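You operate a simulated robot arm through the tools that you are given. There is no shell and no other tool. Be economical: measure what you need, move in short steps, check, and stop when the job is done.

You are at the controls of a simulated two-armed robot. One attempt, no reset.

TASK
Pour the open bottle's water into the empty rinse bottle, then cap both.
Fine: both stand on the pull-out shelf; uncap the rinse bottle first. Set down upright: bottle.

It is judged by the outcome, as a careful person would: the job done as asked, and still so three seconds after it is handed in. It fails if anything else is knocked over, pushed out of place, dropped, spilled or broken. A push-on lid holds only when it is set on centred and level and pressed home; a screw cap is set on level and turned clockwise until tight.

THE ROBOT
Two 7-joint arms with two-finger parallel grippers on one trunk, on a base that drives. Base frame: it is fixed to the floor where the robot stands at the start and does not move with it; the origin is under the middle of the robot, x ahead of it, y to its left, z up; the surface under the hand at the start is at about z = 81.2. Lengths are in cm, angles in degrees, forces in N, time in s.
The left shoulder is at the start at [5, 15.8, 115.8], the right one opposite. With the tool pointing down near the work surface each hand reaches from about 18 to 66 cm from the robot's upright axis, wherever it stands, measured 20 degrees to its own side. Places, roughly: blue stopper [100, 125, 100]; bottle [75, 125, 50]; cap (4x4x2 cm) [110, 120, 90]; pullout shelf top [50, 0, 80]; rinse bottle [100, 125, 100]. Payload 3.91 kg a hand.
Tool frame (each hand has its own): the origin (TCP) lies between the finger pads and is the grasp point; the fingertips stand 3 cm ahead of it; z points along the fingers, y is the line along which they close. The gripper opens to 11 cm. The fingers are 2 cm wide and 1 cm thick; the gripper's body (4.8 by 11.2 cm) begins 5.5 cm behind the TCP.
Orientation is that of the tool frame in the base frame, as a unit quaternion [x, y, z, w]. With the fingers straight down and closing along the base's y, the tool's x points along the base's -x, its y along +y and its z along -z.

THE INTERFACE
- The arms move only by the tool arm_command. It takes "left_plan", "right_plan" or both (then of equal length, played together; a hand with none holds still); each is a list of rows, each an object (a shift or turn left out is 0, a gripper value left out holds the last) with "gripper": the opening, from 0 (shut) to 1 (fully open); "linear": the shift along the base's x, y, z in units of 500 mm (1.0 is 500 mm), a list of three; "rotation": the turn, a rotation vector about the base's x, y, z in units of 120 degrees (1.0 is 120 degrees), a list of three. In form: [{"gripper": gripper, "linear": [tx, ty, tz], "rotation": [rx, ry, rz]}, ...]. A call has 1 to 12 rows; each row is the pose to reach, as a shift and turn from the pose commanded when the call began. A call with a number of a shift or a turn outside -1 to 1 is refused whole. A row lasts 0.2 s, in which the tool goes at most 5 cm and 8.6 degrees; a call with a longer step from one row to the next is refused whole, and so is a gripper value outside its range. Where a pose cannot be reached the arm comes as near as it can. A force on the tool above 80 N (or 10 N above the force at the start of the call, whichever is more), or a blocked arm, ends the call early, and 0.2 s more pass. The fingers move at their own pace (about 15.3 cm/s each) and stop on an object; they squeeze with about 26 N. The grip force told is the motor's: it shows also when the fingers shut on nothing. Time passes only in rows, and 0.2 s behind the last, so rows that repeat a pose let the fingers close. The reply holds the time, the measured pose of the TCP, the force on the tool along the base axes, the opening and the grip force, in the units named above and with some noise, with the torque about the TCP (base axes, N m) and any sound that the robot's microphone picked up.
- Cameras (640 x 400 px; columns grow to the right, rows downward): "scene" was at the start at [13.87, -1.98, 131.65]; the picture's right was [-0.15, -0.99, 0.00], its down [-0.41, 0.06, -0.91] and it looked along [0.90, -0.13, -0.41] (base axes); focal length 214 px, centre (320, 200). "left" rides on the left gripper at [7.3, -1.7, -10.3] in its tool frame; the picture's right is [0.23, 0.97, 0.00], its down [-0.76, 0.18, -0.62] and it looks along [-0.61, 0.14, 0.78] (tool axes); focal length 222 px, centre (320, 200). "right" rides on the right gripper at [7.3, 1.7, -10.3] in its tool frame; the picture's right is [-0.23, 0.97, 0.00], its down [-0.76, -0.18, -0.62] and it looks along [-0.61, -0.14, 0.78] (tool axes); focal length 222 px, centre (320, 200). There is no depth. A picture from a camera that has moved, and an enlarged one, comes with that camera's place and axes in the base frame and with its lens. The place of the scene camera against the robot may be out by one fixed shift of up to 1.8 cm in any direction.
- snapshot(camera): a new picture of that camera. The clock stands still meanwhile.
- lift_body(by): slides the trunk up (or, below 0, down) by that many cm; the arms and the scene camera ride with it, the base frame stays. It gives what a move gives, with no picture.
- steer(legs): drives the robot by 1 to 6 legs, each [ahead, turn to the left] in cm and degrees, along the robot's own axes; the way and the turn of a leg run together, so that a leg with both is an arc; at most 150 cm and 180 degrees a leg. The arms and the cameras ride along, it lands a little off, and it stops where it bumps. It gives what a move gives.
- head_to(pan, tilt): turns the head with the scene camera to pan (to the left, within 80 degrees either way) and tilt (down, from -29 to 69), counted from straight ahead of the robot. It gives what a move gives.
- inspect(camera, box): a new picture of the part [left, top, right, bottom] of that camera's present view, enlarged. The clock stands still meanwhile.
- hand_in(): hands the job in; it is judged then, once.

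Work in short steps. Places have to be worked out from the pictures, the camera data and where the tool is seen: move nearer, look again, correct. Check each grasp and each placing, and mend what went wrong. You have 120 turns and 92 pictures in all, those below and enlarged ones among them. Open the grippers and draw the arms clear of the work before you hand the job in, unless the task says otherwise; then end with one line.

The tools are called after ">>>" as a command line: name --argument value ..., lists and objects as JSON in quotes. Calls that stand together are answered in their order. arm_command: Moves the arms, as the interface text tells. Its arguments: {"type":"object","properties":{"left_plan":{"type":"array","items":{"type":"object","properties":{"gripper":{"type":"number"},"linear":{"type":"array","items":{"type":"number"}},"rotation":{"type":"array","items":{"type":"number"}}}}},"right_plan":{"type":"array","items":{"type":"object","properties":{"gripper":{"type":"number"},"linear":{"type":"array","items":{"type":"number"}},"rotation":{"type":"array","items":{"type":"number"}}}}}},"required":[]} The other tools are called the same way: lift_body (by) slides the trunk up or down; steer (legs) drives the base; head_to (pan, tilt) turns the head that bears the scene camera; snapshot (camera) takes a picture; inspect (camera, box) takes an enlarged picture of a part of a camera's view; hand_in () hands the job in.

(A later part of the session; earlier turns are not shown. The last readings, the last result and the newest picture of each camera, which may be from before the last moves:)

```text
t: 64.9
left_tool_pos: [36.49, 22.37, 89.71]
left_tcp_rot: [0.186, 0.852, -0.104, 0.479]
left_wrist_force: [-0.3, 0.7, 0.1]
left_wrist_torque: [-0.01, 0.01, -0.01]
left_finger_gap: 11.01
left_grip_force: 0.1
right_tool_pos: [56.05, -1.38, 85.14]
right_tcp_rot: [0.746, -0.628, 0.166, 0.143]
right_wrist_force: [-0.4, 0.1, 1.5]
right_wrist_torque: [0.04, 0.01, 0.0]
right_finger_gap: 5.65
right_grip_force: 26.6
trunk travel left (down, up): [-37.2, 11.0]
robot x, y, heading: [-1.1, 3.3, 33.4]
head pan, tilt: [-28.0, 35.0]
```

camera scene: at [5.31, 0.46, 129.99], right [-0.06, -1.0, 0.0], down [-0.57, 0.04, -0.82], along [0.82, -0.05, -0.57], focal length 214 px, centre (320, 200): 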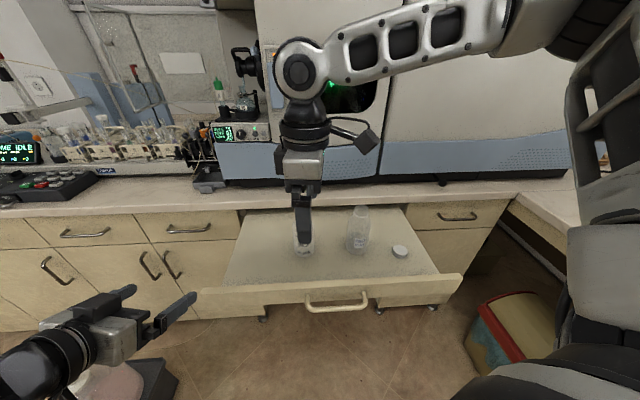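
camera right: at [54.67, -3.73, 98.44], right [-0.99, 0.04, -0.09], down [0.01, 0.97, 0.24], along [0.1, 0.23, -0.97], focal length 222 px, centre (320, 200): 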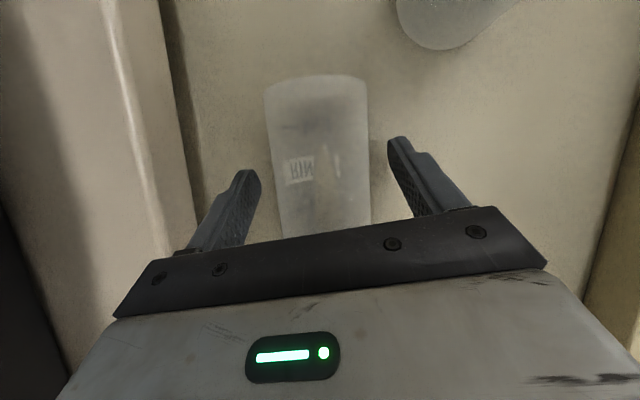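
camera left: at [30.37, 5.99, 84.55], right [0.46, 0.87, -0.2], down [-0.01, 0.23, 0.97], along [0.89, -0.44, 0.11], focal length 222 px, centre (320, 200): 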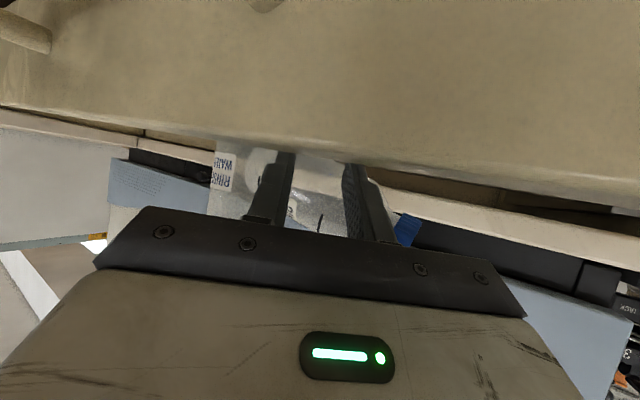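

Gripped at 5.65 cm. I lift the bottle clear and bring it back and left, above everything.

>>> arm_command --right_plan '[{"linear": [-0.01, 0, 0.04]}, {"linear": [-0.04, 0.01, 0.11]}, {"linear": [-0.08, 0.03, 0.18]}, {"linear": [-0.12, 0.05, 0.25]}, {"linear": [-0.16, 0.07, 0.32]}, {"linear": [-0.2, 0.09, 0.36]}, {"linear": [-0.2, 0.09, 0.36]}]'

```text
t: 66.5
left_tool_pos: [36.51, 22.27, 89.73]
left_tcp_rot: [0.187, 0.851, -0.105, 0.479]
left_wrist_force: [-0.5, -0.1, 0.9]
left_wrist_torque: [-0.02, -0.08, 0.02]
left_finger_gap: 11.0
left_grip_force: 0.1
right_tool_pos: [45.85, 3.13, 103.28]
right_tcp_rot: [0.747, -0.628, 0.166, 0.144]
right_wrist_force: [-0.2, -0.1, -0.2]
right_wrist_torque: [0.01, -0.01, 0.02]
right_finger_gap: 5.6
right_grip_force: 25.9
trunk travel left (down, up): [-37.2, 11.0]
robot x, y, heading: [-0.45, 3.07, 33.3]
head pan, tilt: [-28.0, 35.0]
```

The lift went cleanly. Now I rotate the bottle 90° about the finger axis so the cap end comes up.

>>> arm_command --right_plan '[{"rotation": [0.066, 0.011, 0]}, {"rotation": [0.132, 0.023, 0]}, {"rotation": [0.2, 0.034, 0]}, {"rotation": [0.268, 0.046, 0]}, {"rotation": [0.336, 0.057, 0]}, {"rotation": [0.403, 0.069, 0]}, {"rotation": [0.47, 0.08, 0]}, {"rotation": [0.538, 0.092, 0]}, {"rotation": [0.605, 0.103, 0]}, {"rotation": [0.672, 0.115, 0]}, {"rotation": [0.738, 0.126, 0]}, {"rotation": [0.738, 0.126, 0]}]'

>>> snapshot --camera "scene"

```text
t: 69.1
left_tool_pos: [36.55, 22.29, 89.75]
left_tcp_rot: [0.187, 0.852, -0.104, 0.478]
left_wrist_force: [0.5, -0.1, -0.9]
left_wrist_torque: [0.05, 0.01, 0.0]
left_finger_gap: 11.03
left_grip_force: 0.1
right_tool_pos: [45.94, 3.06, 103.06]
right_tcp_rot: [0.648, -0.543, -0.409, -0.344]
right_wrist_force: [0.9, -1.1, -0.8]
right_wrist_torque: [0.03, 0.02, -0.02]
right_finger_gap: 5.59
right_grip_force: 25.9
trunk travel left (down, up): [-37.2, 11.0]
robot x, y, heading: [-0.69, 3.08, 33.9]
head pan, tilt: [-28.0, 35.0]
```

```text
35 pictures are left
camera scene: at [12.19, 5.68, 127.19], right [0.1, -1.0, 0.0], down [-0.57, -0.06, -0.82], along [0.82, 0.08, -0.57], focal length 214 px, centre (320, 200)
```

scene: 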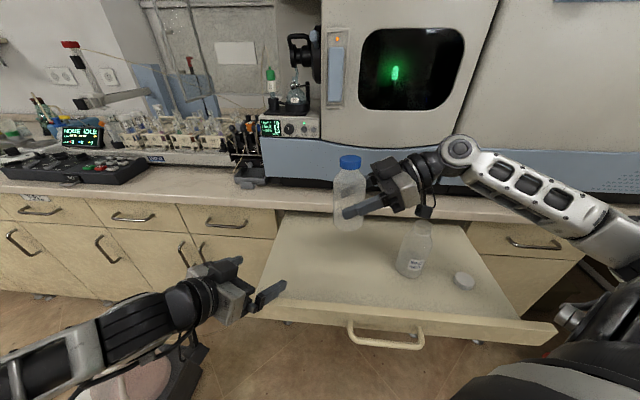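

The bottle is upright in the right hand. I yaw it 25° clockwise and lower it toward an open spot at about [44, 8].

>>> arm_command --right_plan '[{"linear": [-0.01, 0.02, 0], "rotation": [0, 0, -0.052]}, {"linear": [-0.02, 0.04, -0.03], "rotation": [0, 0, -0.104]}, {"linear": [-0.03, 0.06, -0.08], "rotation": [0, 0, -0.156]}, {"linear": [-0.038, 0.082, -0.14], "rotation": [0, 0, -0.208]}, {"linear": [-0.038, 0.082, -0.2], "rotation": [0, 0, -0.208]}, {"linear": [-0.038, 0.082, -0.26], "rotation": [0, 0, -0.208]}, {"linear": [-0.038, 0.082, -0.29], "rotation": [0, 0, -0.208]}, {"linear": [-0.038, 0.082, -0.29], "rotation": [0, 0, -0.208]}]'

>>> inspect --camera "scene" --box '[240, 160, 480, 310]'

```text
t: 70.9
left_tool_pos: [36.53, 22.38, 89.81]
left_tcp_rot: [0.187, 0.851, -0.105, 0.479]
left_wrist_force: [0.1, 0.7, -1.1]
left_wrist_torque: [0.01, -0.01, 0.01]
left_finger_gap: 11.0
left_grip_force: 0.1
right_tool_pos: [43.89, 7.22, 88.43]
right_tcp_rot: [-0.515, 0.671, 0.325, 0.424]
right_wrist_force: [-0.6, 0.2, -0.9]
right_wrist_torque: [0.0, 0.0, 0.03]
right_finger_gap: 5.6
right_grip_force: 25.9
trunk travel left (down, up): [-37.2, 11.0]
robot x, y, heading: [-1.12, 3.45, 33.4]
head pan, tilt: [-28.0, 35.0]
```

```text
2.67 times, centred on (360, 235) of scene
camera zoom: at [12.19, 5.68, 127.19], right [0.1, -1.0, 0.0], down [-0.57, -0.06, -0.82], along [0.82, 0.08, -0.57], focal length 572 px, centre (213, 107)
```

zoom: 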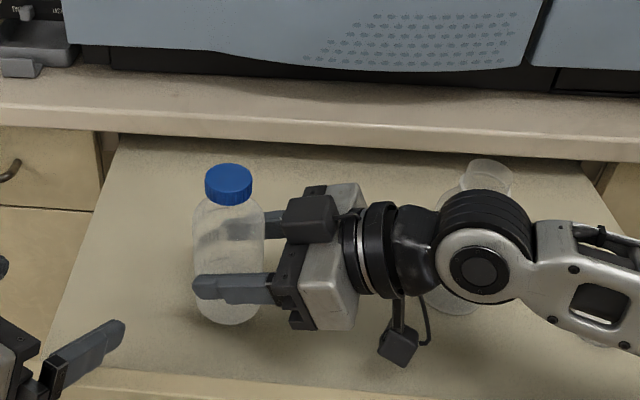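

The bottle hangs upright just above the shelf with the wrist in front of the open bottle. I lower 1.2 cm and read the force.

>>> arm_command --right_plan '[{"linear": [0, 0, -0.01]}, {"linear": [0, 0, -0.018]}, {"linear": [0, 0, -0.024]}, {"linear": [0, 0, -0.024]}]'

```text
t: 71.9
left_tool_pos: [36.48, 22.43, 89.74]
left_tcp_rot: [0.187, 0.851, -0.105, 0.479]
left_wrist_force: [-0.7, -0.9, 0.2]
left_wrist_torque: [0.02, 0.02, 0.0]
left_finger_gap: 11.0
left_grip_force: 0.1
right_tool_pos: [44.17, 7.29, 87.42]
right_tcp_rot: [-0.515, 0.67, 0.325, 0.423]
right_wrist_force: [0.7, -0.3, 0.1]
right_wrist_torque: [0.02, -0.01, -0.01]
right_finger_gap: 5.58
right_grip_force: 26.2
trunk travel left (down, up): [-37.2, 11.0]
robot x, y, heading: [-0.21, 3.58, 33.7]
head pan, tilt: [-28.0, 35.0]
```

>>> arm_command --right_plan '[{"linear": [0, 0, -0.005]}, {"linear": [0, 0, -0.01]}, {"linear": [0, 0, -0.01]}]'

```text
t: 72.7
left_tool_pos: [36.44, 22.37, 89.68]
left_tcp_rot: [0.187, 0.851, -0.104, 0.479]
left_wrist_force: [-0.2, 0.5, -0.3]
left_wrist_torque: [-0.02, -0.02, 0.0]
left_finger_gap: 10.99
left_grip_force: 0.0
right_tool_pos: [44.07, 7.22, 86.97]
right_tcp_rot: [-0.515, 0.67, 0.325, 0.425]
right_wrist_force: [-1.9, -0.7, 8.4]
right_wrist_torque: [0.16, -0.04, 0.04]
right_finger_gap: 5.5
right_grip_force: 26.3
trunk travel left (down, up): [-37.2, 11.0]
robot x, y, heading: [-0.7, 3.14, 33.5]
head pan, tilt: [-28.0, 35.0]
```

The bottle is standing on the shelf, with 8 N of contact. I open the right hand, back off 2 cm and rise straight up past the cap.

>>> arm_command --right_plan '[{"gripper": 0.8}, {"gripper": 1}, {"gripper": 1}, {"linear": [-0.005, -0.02, 0.002]}, {"linear": [-0.012, -0.045, 0.03]}, {"linear": [-0.012, -0.045, 0.1]}, {"linear": [-0.012, -0.045, 0.18]}, {"linear": [-0.012, -0.045, 0.26]}, {"linear": [-0.012, -0.045, 0.34]}, {"linear": [-0.02, -0.08, 0.4]}]'

>>> inspect --camera "scene" --box '[240, 160, 480, 310]'

```text
t: 74.9
left_tool_pos: [36.48, 22.36, 89.62]
left_tcp_rot: [0.186, 0.852, -0.104, 0.479]
left_wrist_force: [-0.8, 0.1, -0.4]
left_wrist_torque: [0.03, 0.0, -0.03]
left_finger_gap: 11.01
left_grip_force: 0.1
right_tool_pos: [42.8, 3.08, 107.15]
right_tcp_rot: [-0.516, 0.671, 0.324, 0.422]
right_wrist_force: [-0.1, -0.3, 0.3]
right_wrist_torque: [0.0, -0.01, 0.0]
right_finger_gap: 11.03
right_grip_force: 0.0
trunk travel left (down, up): [-37.2, 11.0]
robot x, y, heading: [-0.74, 3.38, 33.6]
head pan, tilt: [-28.0, 35.0]
```

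```text
2.67 times, centred on (360, 235) of scene
camera zoom: at [12.19, 5.67, 127.19], right [0.1, -1.0, 0.0], down [-0.57, -0.06, -0.82], along [0.82, 0.08, -0.57], focal length 572 px, centre (213, 107)
```

zoom: 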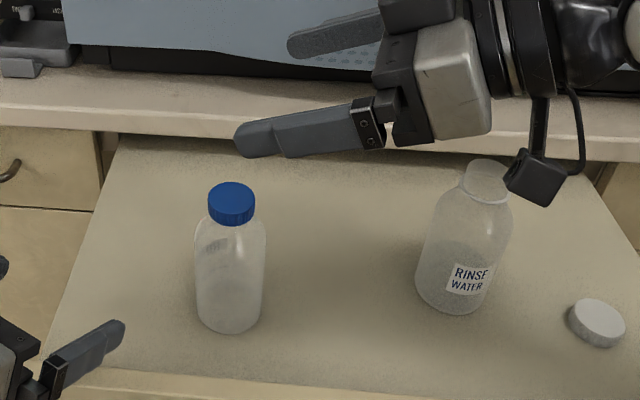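

Both bottles stand upright. I bring the left hand to a pre-grasp on the line to the rinse bottle at about [44.3, 8.2].

>>> arm_command --left_plan '[{"linear": [-0.02, -0.06, 0]}, {"linear": [-0.04, -0.12, -0.02]}, {"linear": [-0.06, -0.18, -0.05]}, {"linear": [-0.06, -0.18, -0.074]}, {"linear": [-0.06, -0.18, -0.074]}]'

>>> snapshot --camera "left"

```text
t: 76.1
left_tool_pos: [33.52, 13.82, 86.69]
left_tcp_rot: [0.187, 0.851, -0.104, 0.48]
left_wrist_force: [0.5, -0.3, 0.0]
left_wrist_torque: [0.01, 0.01, 0.0]
left_finger_gap: 10.99
left_grip_force: 0.1
left hand out of reach, approached as far as the arm can: row 3, 4, 5
right_tool_pos: [42.76, 3.26, 107.12]
right_tcp_rot: [-0.515, 0.671, 0.325, 0.423]
right_wrist_force: [-0.2, -0.2, 0.3]
right_wrist_torque: [0.0, 0.03, 0.0]
right_finger_gap: 11.02
right_grip_force: 0.1
trunk travel left (down, up): [-37.2, 11.0]
robot x, y, heading: [-1.07, 3.29, 33.6]
head pan, tilt: [-28.0, 35.0]
```

```text
32 pictures are left
camera left: at [21.44, 17.6, 85.69], right [0.3, 0.93, -0.19], down [-0.05, 0.22, 0.97], along [0.95, -0.28, 0.11], focal length 222 px, centre (320, 200)
```

left: 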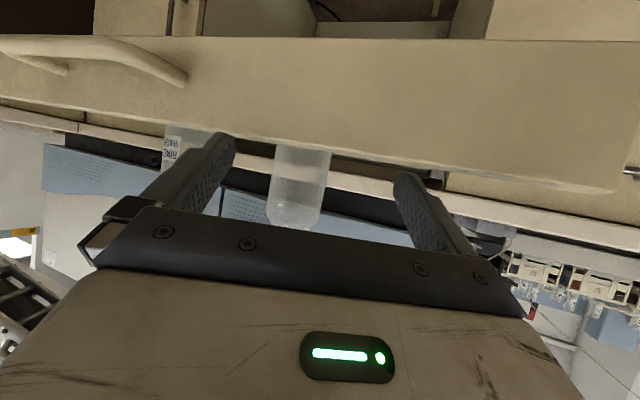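

The bottle reads at [44.4, 8.1]. I move in until the TCP is on its axis at z 86.

>>> arm_command --left_plan '[{"linear": [0.05, -0.034, 0]}, {"linear": [0.1, -0.06, -0.005]}, {"linear": [0.15, -0.083, -0.01]}, {"linear": [0.19, -0.102, -0.012]}, {"linear": [0.216, -0.114, -0.012]}, {"linear": [0.216, -0.114, -0.012]}]'

>>> snapshot --camera "left"

```text
t: 77.5
left_tool_pos: [44.45, 8.18, 86.04]
left_tcp_rot: [0.187, 0.851, -0.105, 0.478]
left_wrist_force: [0.7, -0.2, 0.0]
left_wrist_torque: [0.04, -0.01, 0.0]
left_finger_gap: 11.02
left_grip_force: 0.0
left hand out of reach, approached as far as the arm can: row 1, 2, 3
right_tool_pos: [42.99, 3.19, 107.09]
right_tcp_rot: [-0.515, 0.671, 0.324, 0.423]
right_wrist_force: [-0.9, 0.7, -0.1]
right_wrist_torque: [-0.03, 0.0, 0.03]
right_finger_gap: 11.02
right_grip_force: 0.1
trunk travel left (down, up): [-37.2, 11.0]
robot x, y, heading: [-0.66, 3.56, 33.6]
head pan, tilt: [-28.0, 35.0]
```

```text
31 pictures are left
camera left: at [32.34, 11.84, 85.06], right [0.3, 0.93, -0.19], down [-0.05, 0.22, 0.97], along [0.95, -0.28, 0.11], focal length 222 px, centre (320, 200)
```

left: 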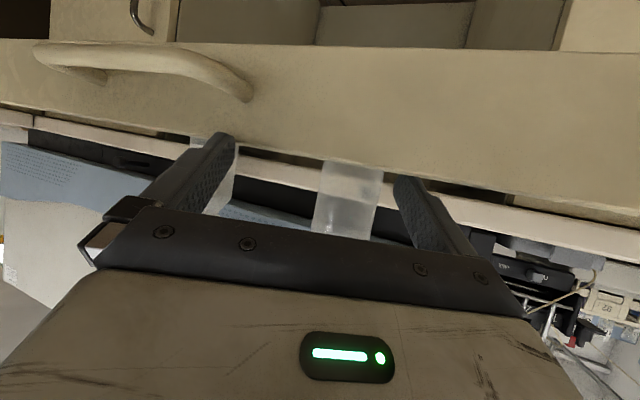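

The bottle did not grow in the view as expected, so it may have been pushed. I check from the head camera.

>>> inspect --camera "scene" --box '[240, 160, 480, 310]'

```text
2.67 times, centred on (360, 235) of scene
camera zoom: at [12.19, 5.68, 127.18], right [0.1, -1.0, 0.0], down [-0.57, -0.06, -0.82], along [0.82, 0.08, -0.57], focal length 572 px, centre (213, 107)
```

zoom: 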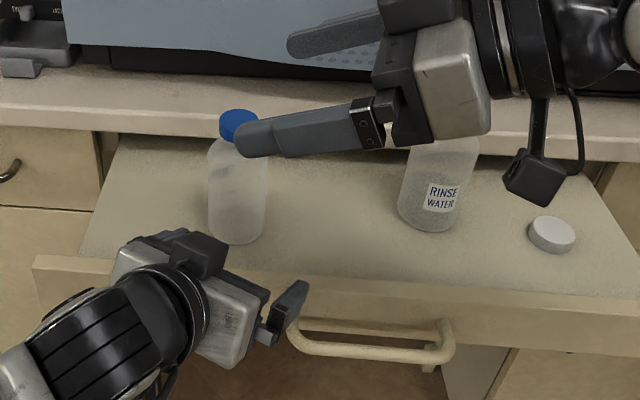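

The left wrist pushed the pull-out shelf in by about 10 cm; everything on it still stands. I retract the left hand, then turn the right hand fingers-down so it can hook the front rim and pull the shelf back out.

>>> arm_command --left_plan '[{"linear": [-0.05, 0.02, 0.01]}, {"linear": [-0.12, 0.05, 0.04]}, {"linear": [-0.19, 0.09, 0.08]}, {"linear": [-0.25, 0.14, 0.12]}, {"linear": [-0.25, 0.2, 0.16]}, {"linear": [-0.25, 0.24, 0.16]}, {"linear": [-0.25, 0.24, 0.16]}, {"linear": [-0.25, 0.24, 0.16]}, {"linear": [-0.25, 0.24, 0.16]}]' --right_plan '[{"gripper": 0, "linear": [0, 0, 0], "rotation": [-0.065, 0.0175, 0]}, {"linear": [0, -0.01, 0], "rotation": [-0.13, 0.035, 0]}, {"linear": [0, -0.02, 0], "rotation": [-0.195, 0.0525, 0]}, {"linear": [0.02, -0.03, 0], "rotation": [-0.26, 0.07, 0]}, {"linear": [0.04, -0.05, 0], "rotation": [-0.325, 0.0875, 0]}, {"linear": [0.06, -0.07, 0], "rotation": [-0.39, 0.105, 0]}, {"linear": [0.08, -0.09, 0], "rotation": [-0.455, 0.1225, 0]}, {"linear": [0.11, -0.11, 0], "rotation": [-0.52, 0.14, 0]}, {"linear": [0.13, -0.124, 0], "rotation": [-0.52, 0.14, 0]}]'

>>> snapshot --camera "scene"

```text
t: 79.5
left_tool_pos: [31.92, 19.95, 93.92]
left_tcp_rot: [0.187, 0.851, -0.105, 0.479]
left_wrist_force: [-0.3, 1.2, 0.1]
left_wrist_torque: [-0.02, 0.0, -0.02]
left_finger_gap: 10.99
left_grip_force: 0.0
left hand out of reach, approached as far as the arm can: row 1, 2
right_tool_pos: [49.65, -3.29, 106.82]
right_tcp_rot: [-0.609, 0.793, -0.001, -0.003]
right_wrist_force: [-0.8, 0.0, -0.2]
right_wrist_torque: [0.0, 0.02, 0.02]
right_finger_gap: 0.02
right_grip_force: 25.7
trunk travel left (down, up): [-37.2, 11.0]
robot x, y, heading: [-0.67, 3.2, 33.7]
head pan, tilt: [-28.0, 35.0]
```

```text
29 pictures are left
camera scene: at [12.2, 5.66, 127.19], right [0.1, -1.0, 0.0], down [-0.57, -0.05, -0.82], along [0.82, 0.08, -0.57], focal length 214 px, centre (320, 200)
```

scene: 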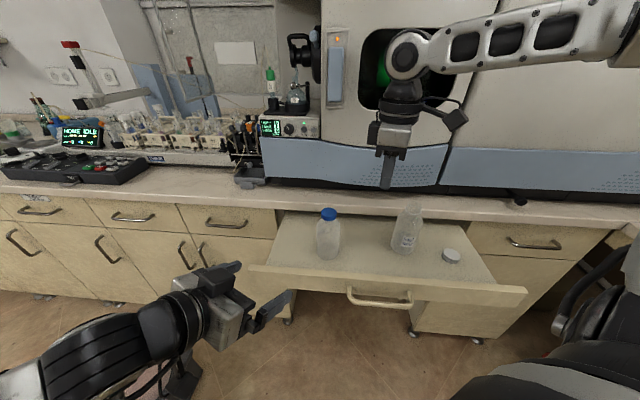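

The shelf came back a little with the left hand and is now about 7.5 cm in, with its inner rim near x 43.5. I lower the closed right fingers behind the rim between the two bottles.

>>> arm_command --right_plan '[{"linear": [-0.02, 0, -0.08]}, {"linear": [-0.047, 0, -0.16]}, {"linear": [-0.047, 0, -0.25]}, {"linear": [-0.047, 0, -0.34]}, {"linear": [-0.047, 0, -0.4]}, {"linear": [-0.047, 0, -0.425]}, {"linear": [-0.047, 0, -0.425]}]'

>>> inspect --camera "scene" --box '[280, 190, 480, 315]'

```text
t: 81.1
left_tool_pos: [31.88, 19.91, 94.0]
left_tcp_rot: [0.186, 0.852, -0.104, 0.479]
left_wrist_force: [-0.4, -0.1, 0.2]
left_wrist_torque: [0.0, 0.0, -0.01]
left_finger_gap: 11.02
left_grip_force: 0.0
right_tool_pos: [47.1, -3.11, 85.58]
right_tcp_rot: [-0.609, 0.793, 0.0, -0.002]
right_wrist_force: [-0.5, -0.1, 0.9]
right_wrist_torque: [-0.03, -0.03, -0.01]
right_finger_gap: 0.0
right_grip_force: 26.5
trunk travel left (down, up): [-37.2, 11.0]
robot x, y, heading: [-0.57, 3.57, 33.5]
head pan, tilt: [-28.0, 35.0]
```

```text
3.20 times, centred on (380, 252) of scene
camera zoom: at [12.19, 5.68, 127.19], right [0.1, -1.0, 0.0], down [-0.57, -0.06, -0.82], along [0.82, 0.08, -0.57], focal length 686 px, centre (128, 32)
```

zoom: 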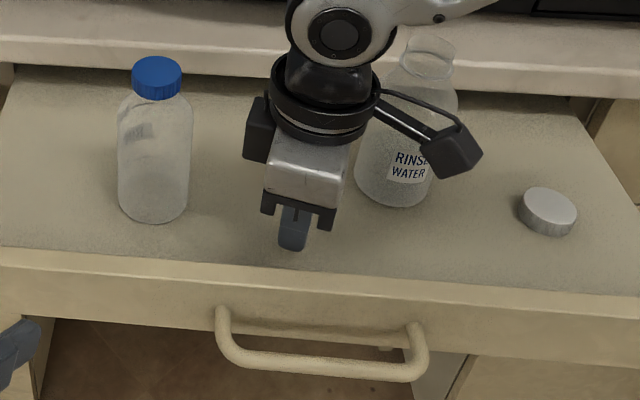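

The fingers are behind the front rim. I lower 0.7 cm and pull gently toward me 5 cm to find contact.

>>> arm_command --right_plan '[{"linear": [0, 0, -0.014]}, {"linear": [-0.016, 0, -0.014]}, {"linear": [-0.032, 0, -0.014]}, {"linear": [-0.048, 0, -0.014]}, {"linear": [-0.06, 0, -0.014]}, {"linear": [-0.07, 0, -0.014]}, {"linear": [-0.08, 0, -0.014]}, {"linear": [-0.09, 0, -0.014]}, {"linear": [-0.1, 0, -0.014]}]'

>>> inspect --camera "scene" --box '[280, 190, 480, 315]'

```text
t: 83.1
left_tool_pos: [31.94, 19.95, 93.89]
left_tcp_rot: [0.188, 0.851, -0.105, 0.479]
left_wrist_force: [0.0, -0.6, 0.1]
left_wrist_torque: [-0.01, -0.04, -0.02]
left_finger_gap: 11.01
left_grip_force: 0.0
right_tool_pos: [42.26, -3.12, 85.23]
right_tcp_rot: [-0.609, 0.793, 0.0, -0.001]
right_wrist_force: [1.0, 1.1, -1.9]
right_wrist_torque: [0.02, -0.1, -0.03]
right_finger_gap: 0.0
right_grip_force: 25.9
trunk travel left (down, up): [-37.2, 11.0]
robot x, y, heading: [-0.6, 3.36, 33.7]
head pan, tilt: [-28.0, 35.0]
```

```text
3.20 times, centred on (380, 252) of scene
camera zoom: at [12.21, 5.69, 127.18], right [0.1, -1.0, 0.0], down [-0.57, -0.06, -0.82], along [0.82, 0.08, -0.57], focal length 686 px, centre (128, 32)
```

zoom: 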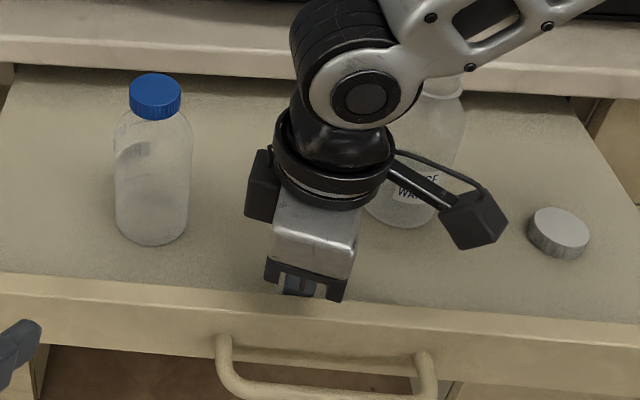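

The shelf follows with little force; about 5.6 cm remains to its original place. I keep pulling slowly.

>>> arm_command --right_plan '[{"linear": [-0.012, 0, 0]}, {"linear": [-0.026, 0, 0]}, {"linear": [-0.04, 0, 0]}, {"linear": [-0.054, 0, 0]}, {"linear": [-0.068, 0, 0]}, {"linear": [-0.082, 0, 0]}, {"linear": [-0.096, 0, 0]}, {"linear": [-0.108, 0, 0]}, {"linear": [-0.112, 0, 0]}, {"linear": [-0.112, 0, 0]}]'

>>> snapshot --camera "scene"

```text
t: 85.3
left_tool_pos: [31.94, 19.92, 93.87]
left_tcp_rot: [0.187, 0.852, -0.105, 0.479]
left_wrist_force: [-0.7, 0.1, -0.1]
left_wrist_torque: [-0.02, -0.01, -0.01]
left_finger_gap: 11.01
left_grip_force: 0.0
right_tool_pos: [36.62, -2.85, 85.04]
right_tcp_rot: [-0.609, 0.793, 0.0, 0.0]
right_wrist_force: [2.4, 0.8, 0.1]
right_wrist_torque: [0.0, -0.07, 0.04]
right_finger_gap: 0.01
right_grip_force: 26.4
trunk travel left (down, up): [-37.2, 11.0]
robot x, y, heading: [-1.09, 3.22, 33.4]
head pan, tilt: [-28.0, 35.0]
```

```text
26 pictures are left
camera scene: at [12.21, 5.69, 127.19], right [0.1, -1.0, 0.0], down [-0.57, -0.06, -0.82], along [0.82, 0.08, -0.57], focal length 214 px, centre (320, 200)
```

scene: 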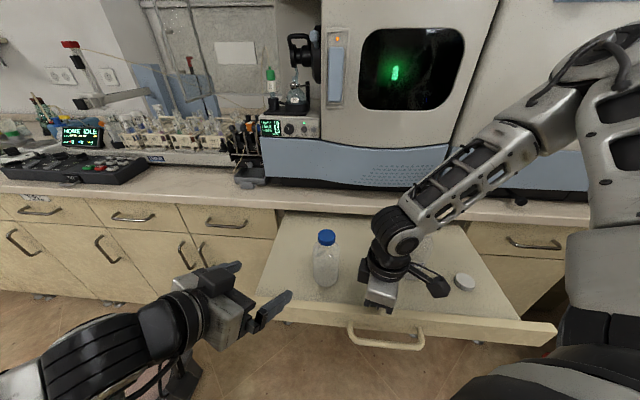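

The shelf is back: the white cap and the blue cap sit at the same pixels as before. The earlier push came from the fingertips hitting the rim, so I'll enter higher. I lift the right hand out and bring the left to a higher pre-grasp.

>>> arm_command --right_plan '[{"linear": [0.02, 0, 0]}, {"linear": [0.02, 0, 0.08]}, {"linear": [0.02, 0, 0.17]}, {"linear": [0.02, 0, 0.26]}, {"linear": [0.02, 0, 0.35]}, {"gripper": 0.46, "linear": [0.02, 0, 0.44], "rotation": [0, 0, -0.07]}, {"linear": [0.02, 0.02, 0.46], "rotation": [0, 0, -0.14]}, {"linear": [0.04, 0.05, 0.46], "rotation": [0, 0, -0.21]}, {"linear": [0.06, 0.08, 0.46], "rotation": [0, 0, -0.28]}, {"linear": [0.08, 0.11, 0.46], "rotation": [0, 0, -0.35]}, {"linear": [0.1, 0.15, 0.46], "rotation": [0, 0, -0.42]}, {"linear": [0.12, 0.2, 0.46], "rotation": [0, 0, -0.49]}]' --left_plan '[{"linear": [0, -0.03, 0]}, {"linear": [0, -0.06, 0]}, {"linear": [0.01, -0.09, -0.02]}, {"linear": [0.02, -0.12, -0.05]}, {"linear": [0.03, -0.13, -0.08]}, {"linear": [0.03, -0.13, -0.108]}, {"linear": [0.03, -0.13, -0.108]}, {"linear": [0.03, -0.13, -0.108]}, {"linear": [0.03, -0.13, -0.108]}, {"linear": [0.03, -0.13, -0.108]}, {"linear": [0.03, -0.13, -0.108]}, {"linear": [0.03, -0.13, -0.108]}]'

>>> snapshot --camera "left"

```text
t: 87.9
left_tool_pos: [33.61, 13.54, 88.64]
left_tcp_rot: [0.186, 0.852, -0.104, 0.478]
left_wrist_force: [0.3, 0.5, 0.2]
left_wrist_torque: [0.03, 0.01, -0.01]
left_finger_gap: 11.01
left_grip_force: 0.0
right_tool_pos: [42.45, 7.18, 107.89]
right_tcp_rot: [-0.14, 0.99, 0.0, 0.0]
right_wrist_force: [0.1, -1.0, 0.1]
right_wrist_torque: [0.01, -0.01, 0.03]
right_finger_gap: 5.04
right_grip_force: 0.0
trunk travel left (down, up): [-37.2, 11.0]
robot x, y, heading: [-0.57, 3.17, 33.7]
head pan, tilt: [-28.0, 35.0]
```

```text
25 pictures are left
camera left: at [21.53, 17.29, 87.55], right [0.3, 0.93, -0.19], down [-0.05, 0.22, 0.97], along [0.95, -0.28, 0.11], focal length 222 px, centre (320, 200)
```

left: 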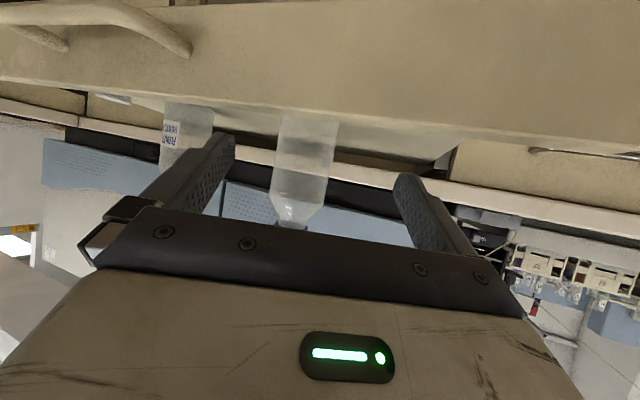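

I move in at z 88.6 over the rim, then lower to 85.6 around the bottle and grip it on its axis.

>>> arm_command --left_plan '[{"linear": [0.05, -0.03, 0]}, {"linear": [0.1, -0.055, 0]}, {"linear": [0.15, -0.08, 0]}, {"linear": [0.19, -0.1, 0]}, {"linear": [0.214, -0.111, 0]}, {"linear": [0.214, -0.111, -0.02]}, {"linear": [0.214, -0.111, -0.045]}, {"linear": [0.214, -0.111, -0.061]}, {"linear": [0.214, -0.111, -0.061]}]'

>>> snapshot --camera "left"

```text
t: 89.9
left_tool_pos: [44.03, 8.26, 85.56]
left_tcp_rot: [0.187, 0.851, -0.105, 0.479]
left_wrist_force: [0.0, 0.3, 0.4]
left_wrist_torque: [0.02, 0.0, 0.02]
left_finger_gap: 10.98
left_grip_force: 0.0
left hand out of reach, approached as far as the arm can: row 1
right_tool_pos: [42.48, 6.95, 107.97]
right_tcp_rot: [-0.141, 0.99, 0.001, -0.001]
right_wrist_force: [0.4, 0.1, 0.1]
right_wrist_torque: [0.03, 0.02, 0.02]
right_finger_gap: 5.06
right_grip_force: 0.0
trunk travel left (down, up): [-37.2, 11.0]
robot x, y, heading: [-0.5, 3.19, 33.5]
head pan, tilt: [-28.0, 35.0]
```

```text
24 pictures are left
camera left: at [31.94, 11.92, 84.66], right [0.3, 0.93, -0.19], down [-0.05, 0.22, 0.97], along [0.95, -0.28, 0.11], focal length 222 px, centre (320, 200)
```

left: 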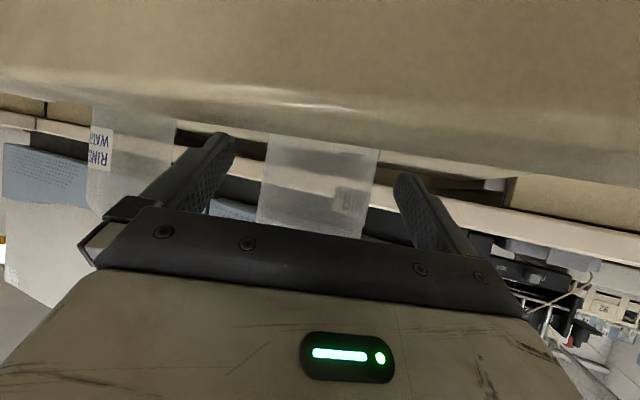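

The bottle is centred and deep in the grip. I close the left hand, while the right hand yaws to its starting angle above the cap.

>>> arm_command --left_plan '[{"gripper": 0.65}, {"gripper": 0.5}, {"gripper": 0.3}, {"gripper": 0.3}, {"gripper": 0.3}, {"gripper": 0.3}, {"gripper": 0.3}, {"gripper": 0.3}, {"gripper": 0.3}, {"gripper": 0.3}]' --right_plan '[{"linear": [0.02, 0.02, 0], "rotation": [0, 0, -0.07]}, {"linear": [0.022, 0.026, -0.02], "rotation": [0, 0, -0.14]}, {"linear": [0.022, 0.026, -0.06], "rotation": [0, 0, -0.21]}, {"linear": [0.022, 0.026, -0.1], "rotation": [0, 0, -0.28]}, {"linear": [0.022, 0.026, -0.12], "rotation": [0, 0, -0.35]}, {"linear": [0.022, 0.026, -0.12], "rotation": [0, 0, -0.42]}, {"linear": [0.022, 0.026, -0.12], "rotation": [0, 0, -0.49]}, {"linear": [0.022, 0.026, -0.12], "rotation": [0, 0, -0.56]}, {"linear": [0.022, 0.026, -0.12], "rotation": [0, 0, -0.63]}, {"linear": [0.022, 0.026, -0.12], "rotation": [0, 0, -0.63]}]'

>>> snapshot --camera "right"

```text
t: 92.1
left_tool_pos: [43.99, 8.17, 85.52]
left_tcp_rot: [0.186, 0.852, -0.104, 0.478]
left_wrist_force: [-0.8, -0.5, 0.4]
left_wrist_torque: [0.04, 0.0, -0.03]
left_finger_gap: 5.81
left_grip_force: 25.8
right_tool_pos: [43.86, 8.23, 101.98]
right_tcp_rot: [0.496, 0.868, 0.002, 0.0]
right_wrist_force: [-0.4, 0.0, 0.1]
right_wrist_torque: [0.0, 0.01, -0.04]
right_finger_gap: 5.07
right_grip_force: 0.0
trunk travel left (down, up): [-37.2, 11.0]
robot x, y, heading: [-0.78, 3.16, 33.5]
head pan, tilt: [-28.0, 35.0]
```

```text
23 pictures are left
camera right: at [41.51, 15.4, 112.44], right [0.95, 0.3, 0.0], down [0.23, -0.75, 0.62], along [0.19, -0.59, -0.78], focal length 222 px, centre (320, 200)
```

right: 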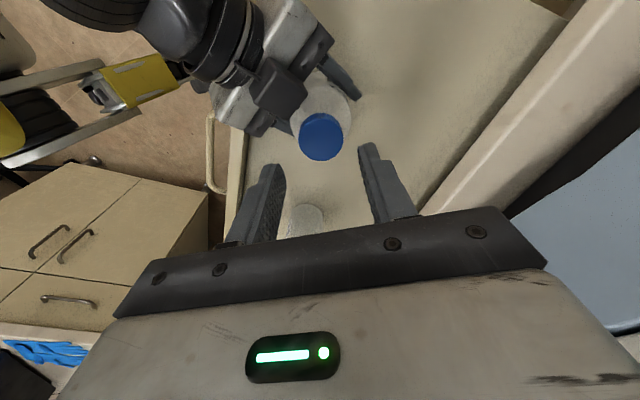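

The cap centre is at [43.75, 8.9]. I centre on it, descend to z 96 and check the centring before closing.

>>> arm_command --right_plan '[{"linear": [-0.002, 0.013, -0.03]}, {"linear": [-0.002, 0.013, -0.08]}, {"linear": [-0.002, 0.013, -0.118]}, {"linear": [-0.002, 0.013, -0.118]}]'

>>> inspect --camera "right" --box '[200, 80, 440, 230]'

```text
t: 93.1
left_tool_pos: [44.01, 8.16, 85.54]
left_tcp_rot: [0.187, 0.852, -0.104, 0.478]
left_wrist_force: [0.7, -0.5, -0.3]
left_wrist_torque: [0.01, -0.02, 0.0]
left_finger_gap: 5.79
left_grip_force: 25.8
right_tool_pos: [43.53, 8.94, 96.21]
right_tcp_rot: [0.495, 0.869, 0.001, 0.0]
right_wrist_force: [0.3, -0.7, 0.0]
right_wrist_torque: [0.01, -0.01, 0.01]
right_finger_gap: 5.07
right_grip_force: 0.0
trunk travel left (down, up): [-37.2, 11.0]
robot x, y, heading: [-0.81, 3.42, 33.5]
head pan, tilt: [-28.0, 35.0]
```

```text
2.67 times, centred on (320, 155) of right
camera zoom: at [41.29, 16.09, 106.57], right [0.95, 0.3, 0.0], down [0.23, -0.75, 0.62], along [0.19, -0.59, -0.78], focal length 592 px, centre (320, 320)
```

zoom: 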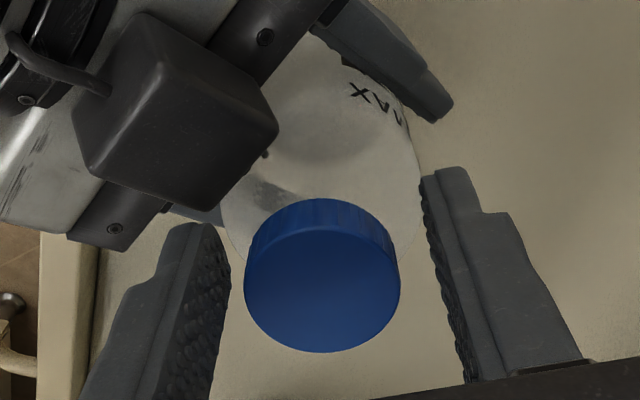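

The cap is centred within about 1 mm. I close and turn 66° counterclockwise in one call.

>>> arm_command --right_plan '[{"gripper": 0.33}, {"gripper": 0.2}, {"gripper": 0.2}, {"gripper": 0.2}, {"rotation": [0, 0, 0.06]}, {"rotation": [0, 0, 0.13]}, {"linear": [0, 0, 0.001], "rotation": [0, 0, 0.2]}, {"linear": [0, 0, 0.001], "rotation": [0, 0, 0.27]}, {"linear": [0, 0, 0.001], "rotation": [0, 0, 0.34]}, {"linear": [0, 0, 0.002], "rotation": [0, 0, 0.41]}, {"linear": [0, 0, 0.002], "rotation": [0, 0, 0.48]}, {"linear": [0, 0, 0.002], "rotation": [0, 0, 0.55]}]'

```text
t: 95.7
left_tool_pos: [44.05, 8.61, 85.61]
left_tcp_rot: [0.186, 0.852, -0.102, 0.479]
left_wrist_force: [15.0, 19.9, -0.5]
left_wrist_torque: [-0.96, 0.26, 0.04]
left_finger_gap: 5.9
left_grip_force: 25.7
right_tool_pos: [43.69, 8.75, 96.16]
right_tcp_rot: [-0.058, 0.998, -0.001, -0.001]
right_wrist_force: [-10.2, -17.8, 12.7]
right_wrist_torque: [-0.52, 0.5, -0.12]
right_finger_gap: 3.51
right_grip_force: 25.7
trunk travel left (down, up): [-37.2, 11.0]
robot x, y, heading: [-0.43, 3.57, 33.4]
head pan, tilt: [-28.0, 35.0]
```

Sideways load shows the cap axis is about 0.5 cm off along the finger width: the axis is really near [43.8, 8.3], with the cap top near z 94.5. I release, recentre there, yaw back and look.

>>> arm_command --right_plan '[{"gripper": 0.46}, {"gripper": 0.46, "linear": [0, -0.004, 0]}, {"linear": [0.003, -0.009, 0], "rotation": [0, 0, -0.07]}, {"linear": [0.003, -0.01, 0], "rotation": [0, 0, -0.14]}, {"linear": [0.003, -0.01, 0], "rotation": [0, 0, -0.21]}, {"linear": [0.003, -0.01, 0], "rotation": [0, 0, -0.28]}, {"linear": [0.003, -0.01, 0], "rotation": [0, 0, -0.35]}, {"linear": [0.003, -0.01, 0], "rotation": [0, 0, -0.42]}, {"linear": [0.003, -0.01, 0], "rotation": [0, 0, -0.49]}, {"linear": [0.003, -0.01, 0], "rotation": [0, 0, -0.56]}, {"linear": [0.003, -0.01, -0.004], "rotation": [0, 0, -0.63]}, {"linear": [0.003, -0.01, -0.01], "rotation": [0, 0, -0.7]}]'

>>> inspect --camera "right" --box '[200, 80, 440, 230]'

```text
t: 98.3
left_tool_pos: [44.01, 8.25, 85.44]
left_tcp_rot: [0.185, 0.853, -0.101, 0.477]
left_wrist_force: [-4.7, 13.8, -8.8]
left_wrist_torque: [-1.36, -1.34, -0.73]
left_finger_gap: 5.81
left_grip_force: 26.1
right_tool_pos: [43.8, 8.2, 95.82]
right_tcp_rot: [0.626, 0.78, 0.001, 0.003]
right_wrist_force: [5.2, -17.0, 20.4]
right_wrist_torque: [-0.46, 0.58, 0.62]
right_finger_gap: 5.03
right_grip_force: 0.0
trunk travel left (down, up): [-37.2, 11.0]
robot x, y, heading: [-0.8, 2.97, 33.5]
head pan, tilt: [-28.0, 35.0]
```

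```text
2.67 times, centred on (320, 155) of right
camera zoom: at [43.75, 15.74, 106.18], right [1.0, -0.01, 0.0], down [-0.01, -0.78, 0.62], along [0.0, -0.62, -0.78], focal length 592 px, centre (320, 320)
```

zoom: 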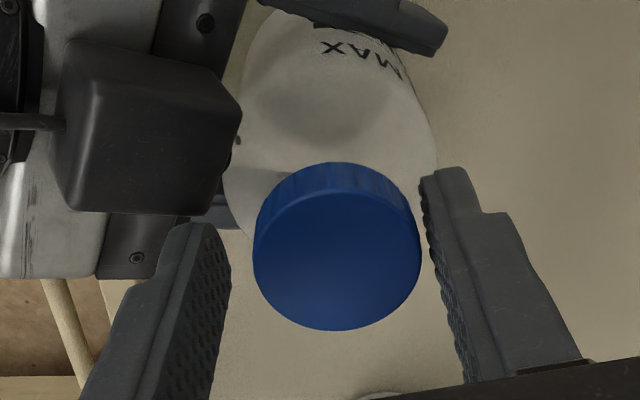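

The right hand now presses on something of the left gripper (20 N up), but the cap looks larger, so it has risen about 0.5 cm and is unscrewing. I rise 0.7 cm and turn 20° away to clear, then read forces.

>>> arm_command --right_plan '[{"linear": [0, 0, 0.014]}, {"linear": [0.006, 0.004, 0.014], "rotation": [0, 0, 0.06]}, {"linear": [0.006, 0.008, 0.014], "rotation": [0, 0, 0.12]}, {"linear": [0.006, 0.008, 0.014], "rotation": [0, 0, 0.18]}, {"linear": [0.006, 0.008, 0.014], "rotation": [0, 0, 0.18]}]'

>>> inspect --camera "scene" --box '[270, 205, 390, 280]'

```text
t: 99.5
left_tool_pos: [44.04, 8.22, 85.7]
left_tcp_rot: [0.187, 0.852, -0.104, 0.478]
left_wrist_force: [0.2, -0.3, -1.0]
left_wrist_torque: [0.0, 0.01, -0.02]
left_finger_gap: 5.83
left_grip_force: 25.8
right_tool_pos: [44.08, 8.75, 96.47]
right_tcp_rot: [0.467, 0.884, 0.001, 0.0]
right_wrist_force: [0.7, 0.2, -0.2]
right_wrist_torque: [0.03, 0.01, -0.01]
right_finger_gap: 5.05
right_grip_force: 0.1
trunk travel left (down, up): [-37.2, 11.0]
robot x, y, heading: [-0.85, 3.66, 33.7]
head pan, tilt: [-28.0, 35.0]
```

```text
5.33 times, centred on (330, 242) of scene
camera zoom: at [12.19, 5.68, 127.19], right [0.1, -1.0, 0.0], down [-0.57, -0.06, -0.82], along [0.82, 0.08, -0.57], focal length 1144 px, centre (267, -27)
```

zoom: 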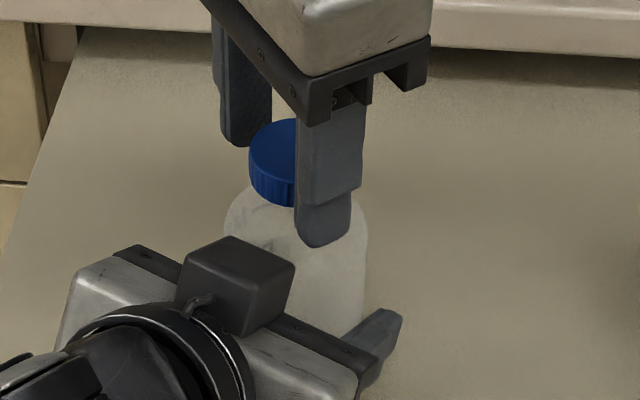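

Forces are clear and the bottle is upright. The head view puts the cap about 0.4 cm to -y of the finger centre, agreeing with [43.9, 8.3]. I centre there, lower 1 cm, grip and turn 66° counterclockwise.

>>> arm_command --right_plan '[{"linear": [-0.002, -0.009, -0.01]}, {"linear": [-0.002, -0.009, -0.018]}, {"gripper": 0.33, "linear": [-0.002, -0.009, -0.018]}, {"gripper": 0.2, "linear": [-0.002, -0.009, -0.018]}, {"gripper": 0.2, "linear": [-0.002, -0.009, -0.018]}, {"linear": [-0.002, -0.009, -0.018], "rotation": [0, 0, 0.07]}, {"linear": [-0.002, -0.009, -0.017], "rotation": [0, 0, 0.14]}, {"linear": [-0.002, -0.009, -0.016], "rotation": [0, 0, 0.21]}, {"linear": [-0.002, -0.009, -0.015], "rotation": [0, 0, 0.28]}, {"linear": [-0.002, -0.009, -0.015], "rotation": [0, 0, 0.35]}, {"linear": [-0.002, -0.009, -0.014], "rotation": [0, 0, 0.42]}, {"linear": [-0.002, -0.009, -0.014], "rotation": [0, 0, 0.49]}]'

```text
t: 102.1
left_tool_pos: [44.11, 8.45, 85.61]
left_tcp_rot: [0.186, 0.853, -0.103, 0.476]
left_wrist_force: [3.8, 11.3, -11.7]
left_wrist_torque: [-0.69, 0.19, 0.24]
left_finger_gap: 5.8
left_grip_force: 25.8
right_tool_pos: [43.94, 8.37, 95.65]
right_tcp_rot: [-0.027, 1.0, -0.001, -0.002]
right_wrist_force: [-3.9, -11.5, 11.2]
right_wrist_torque: [-0.51, 0.16, -0.21]
right_finger_gap: 3.65
right_grip_force: 26.2
trunk travel left (down, up): [-37.2, 11.0]
robot x, y, heading: [-0.84, 2.98, 33.7]
head pan, tilt: [-28.0, 35.0]
```

The side load halved; the residual says the axis is near [44.1, 8.1]. I release, recentre there and yaw back for another bite.

>>> arm_command --right_plan '[{"gripper": 0.46}, {"gripper": 0.46, "linear": [0, -0.003, 0.004]}, {"linear": [0.003, -0.005, 0.004], "rotation": [0, 0, -0.07]}, {"linear": [0.003, -0.005, 0.004], "rotation": [0, 0, -0.14]}, {"linear": [0.003, -0.005, 0.004], "rotation": [0, 0, -0.21]}, {"linear": [0.003, -0.005, 0.004], "rotation": [0, 0, -0.28]}, {"linear": [0.003, -0.005, 0.004], "rotation": [0, 0, -0.35]}, {"linear": [0.003, -0.005, 0.004], "rotation": [0, 0, -0.42]}, {"linear": [0.003, -0.005, 0.004], "rotation": [0, 0, -0.48]}, {"linear": [0.003, -0.005, 0.004], "rotation": [0, 0, -0.53]}, {"linear": [0.003, -0.005, 0.004], "rotation": [0, 0, -0.53]}]'

>>> arm_command --right_plan '[{"gripper": 0.33}, {"gripper": 0.2}, {"gripper": 0.2}, {"gripper": 0.2}, {"linear": [0, 0, 0.001], "rotation": [0, 0, 0.07]}, {"linear": [0, 0, 0.002], "rotation": [0, 0, 0.14]}, {"linear": [0, 0, 0.003], "rotation": [0, 0, 0.21]}, {"linear": [0, 0, 0.004], "rotation": [0, 0, 0.28]}, {"linear": [0, 0, 0.005], "rotation": [0, 0, 0.35]}, {"linear": [0, 0, 0.006], "rotation": [0, 0, 0.42]}, {"linear": [0, 0, 0.007], "rotation": [0, 0, 0.49]}, {"linear": [0, 0, 0.008], "rotation": [0, 0, 0.56]}]'

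>>> inspect --camera "right" --box '[200, 80, 440, 230]'

```text
t: 104.5
left_tool_pos: [43.97, 8.16, 85.6]
left_tcp_rot: [0.187, 0.852, -0.104, 0.478]
left_wrist_force: [0.0, 0.5, -0.3]
left_wrist_torque: [0.03, -0.03, 0.01]
left_finger_gap: 5.8
left_grip_force: 26.0
right_tool_pos: [44.07, 8.09, 95.84]
right_tcp_rot: [0.505, 0.863, 0.002, 0.0]
right_wrist_force: [0.2, 0.4, -0.4]
right_wrist_torque: [0.04, 0.04, 0.04]
right_finger_gap: 5.05
right_grip_force: 0.0
trunk travel left (down, up): [-37.2, 11.0]
robot x, y, heading: [-0.58, 3.21, 33.8]
head pan, tilt: [-28.0, 35.0]
```

```text
t: 107.1
left_tool_pos: [44.06, 8.15, 85.65]
left_tcp_rot: [0.187, 0.852, -0.104, 0.479]
left_wrist_force: [-0.4, 0.8, -0.6]
left_wrist_torque: [-0.01, -0.02, -0.01]
left_finger_gap: 5.81
left_grip_force: 26.1
right_tool_pos: [44.12, 8.19, 96.22]
right_tcp_rot: [-0.059, 0.998, 0.002, -0.001]
right_wrist_force: [0.0, 0.0, -0.6]
right_wrist_torque: [0.01, -0.01, 0.01]
right_finger_gap: 3.52
right_grip_force: 25.8
trunk travel left (down, up): [-37.2, 11.0]
robot x, y, heading: [-0.78, 3.32, 33.4]
head pan, tilt: [-28.0, 35.0]
```

```text
2.67 times, centred on (320, 155) of right
camera zoom: at [36.67, 9.03, 106.68], right [0.11, 0.99, 0.0], down [0.78, -0.09, 0.62], along [0.62, -0.07, -0.78], focal length 592 px, centre (320, 320)
```

zoom: 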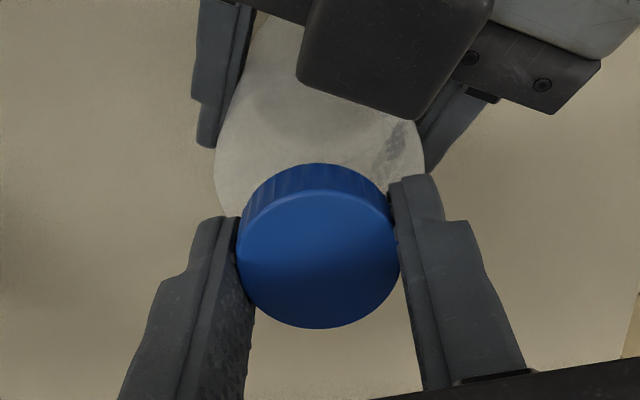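

All forces are zero now, so the cap appears to be free. I lift straight up and check.

>>> arm_command --right_plan '[{"linear": [0, 0, 0.02]}, {"linear": [0, 0, 0.06]}, {"linear": [0, 0, 0.12]}, {"linear": [0, 0, 0.18]}]'

>>> snapshot --camera "right"

```text
t: 108.1
left_tool_pos: [44.07, 8.27, 85.62]
left_tcp_rot: [0.187, 0.852, -0.104, 0.478]
left_wrist_force: [0.2, 0.0, -1.0]
left_wrist_torque: [0.03, -0.01, -0.01]
left_finger_gap: 5.81
left_grip_force: 26.1
right_tool_pos: [44.13, 7.96, 105.33]
right_tcp_rot: [-0.058, 0.998, 0.0, -0.002]
right_wrist_force: [0.0, -0.3, -0.2]
right_wrist_torque: [0.03, 0.02, 0.01]
right_finger_gap: 3.57
right_grip_force: 25.8
trunk travel left (down, up): [-37.2, 11.0]
robot x, y, heading: [-0.89, 3.23, 33.4]
head pan, tilt: [-28.0, 35.0]
```

```text
18 pictures are left
camera right: at [36.75, 8.93, 115.72], right [0.11, 0.99, 0.0], down [0.78, -0.09, 0.62], along [0.62, -0.07, -0.78], focal length 222 px, centre (320, 200)
```

right: 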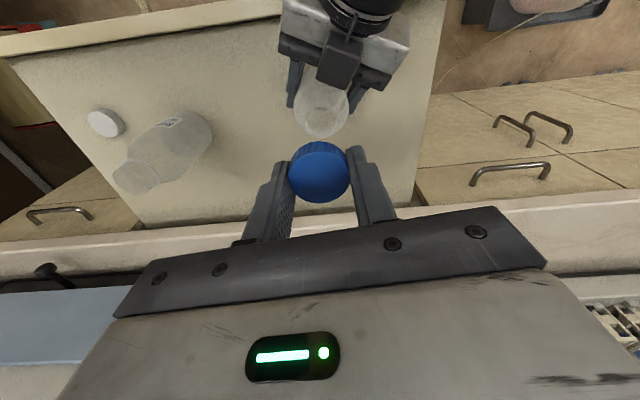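

The cap is off and held. I carry it to a free spot on the shelf at about [54, -1] and lower it.

>>> arm_command --right_plan '[{"linear": [0.06, -0.05, 0]}, {"linear": [0.12, -0.11, 0]}, {"linear": [0.198, -0.16, -0.01]}, {"linear": [0.198, -0.18, -0.09]}, {"linear": [0.198, -0.18, -0.18]}, {"linear": [0.198, -0.18, -0.27]}, {"linear": [0.198, -0.18, -0.35]}, {"linear": [0.198, -0.18, -0.395]}, {"linear": [0.198, -0.18, -0.402]}, {"linear": [0.198, -0.18, -0.402]}]'

```text
t: 110.3
left_tool_pos: [43.98, 8.19, 85.53]
left_tcp_rot: [0.186, 0.852, -0.104, 0.479]
left_wrist_force: [-0.5, -0.1, 0.0]
left_wrist_torque: [0.05, 0.0, -0.03]
left_finger_gap: 5.78
left_grip_force: 25.4
right_tool_pos: [54.06, -0.84, 85.11]
right_tcp_rot: [-0.057, 0.998, 0.001, 0.0]
right_wrist_force: [0.0, -0.2, -0.4]
right_wrist_torque: [-0.01, 0.02, 0.03]
right_finger_gap: 3.55
right_grip_force: 25.8
trunk travel left (down, up): [-37.2, 11.0]
robot x, y, heading: [-0.43, 3.06, 33.6]
head pan, tilt: [-28.0, 35.0]
```

No contact yet, so I lower in small steps.

>>> arm_command --right_plan '[{"linear": [0, 0, -0.005]}, {"linear": [0, 0, -0.01]}, {"linear": [0, 0, -0.013]}, {"linear": [0, 0, -0.013]}]'

```text
t: 111.3
left_tool_pos: [44.13, 8.22, 85.56]
left_tcp_rot: [0.187, 0.852, -0.104, 0.478]
left_wrist_force: [-0.6, -0.5, -0.7]
left_wrist_torque: [0.01, 0.01, 0.02]
left_finger_gap: 5.77
left_grip_force: 26.3
right_tool_pos: [54.03, -0.86, 84.56]
right_tcp_rot: [-0.057, 0.998, 0.001, 0.0]
right_wrist_force: [-0.2, 0.1, -0.9]
right_wrist_torque: [0.0, -0.01, 0.01]
right_finger_gap: 3.53
right_grip_force: 25.5
trunk travel left (down, up): [-37.2, 11.0]
robot x, y, heading: [-0.69, 2.98, 33.7]
head pan, tilt: [-28.0, 35.0]
```

>>> arm_command --right_plan '[{"linear": [0, 0, -0.004]}, {"linear": [0, 0, -0.007]}, {"linear": [0, 0, -0.007]}]'

```text
t: 112.1
left_tool_pos: [44.02, 8.28, 85.73]
left_tcp_rot: [0.188, 0.851, -0.106, 0.479]
left_wrist_force: [-0.6, -0.8, -1.1]
left_wrist_torque: [-0.04, 0.02, -0.01]
left_finger_gap: 5.78
left_grip_force: 26.0
right_tool_pos: [53.91, -0.76, 84.19]
right_tcp_rot: [-0.058, 0.998, -0.001, -0.001]
right_wrist_force: [-2.7, -3.7, 8.8]
right_wrist_torque: [-0.27, -0.03, -0.08]
right_finger_gap: 3.53
right_grip_force: 26.7
trunk travel left (down, up): [-37.2, 11.0]
robot x, y, heading: [-0.66, 3.02, 33.2]
head pan, tilt: [-28.0, 35.0]
```

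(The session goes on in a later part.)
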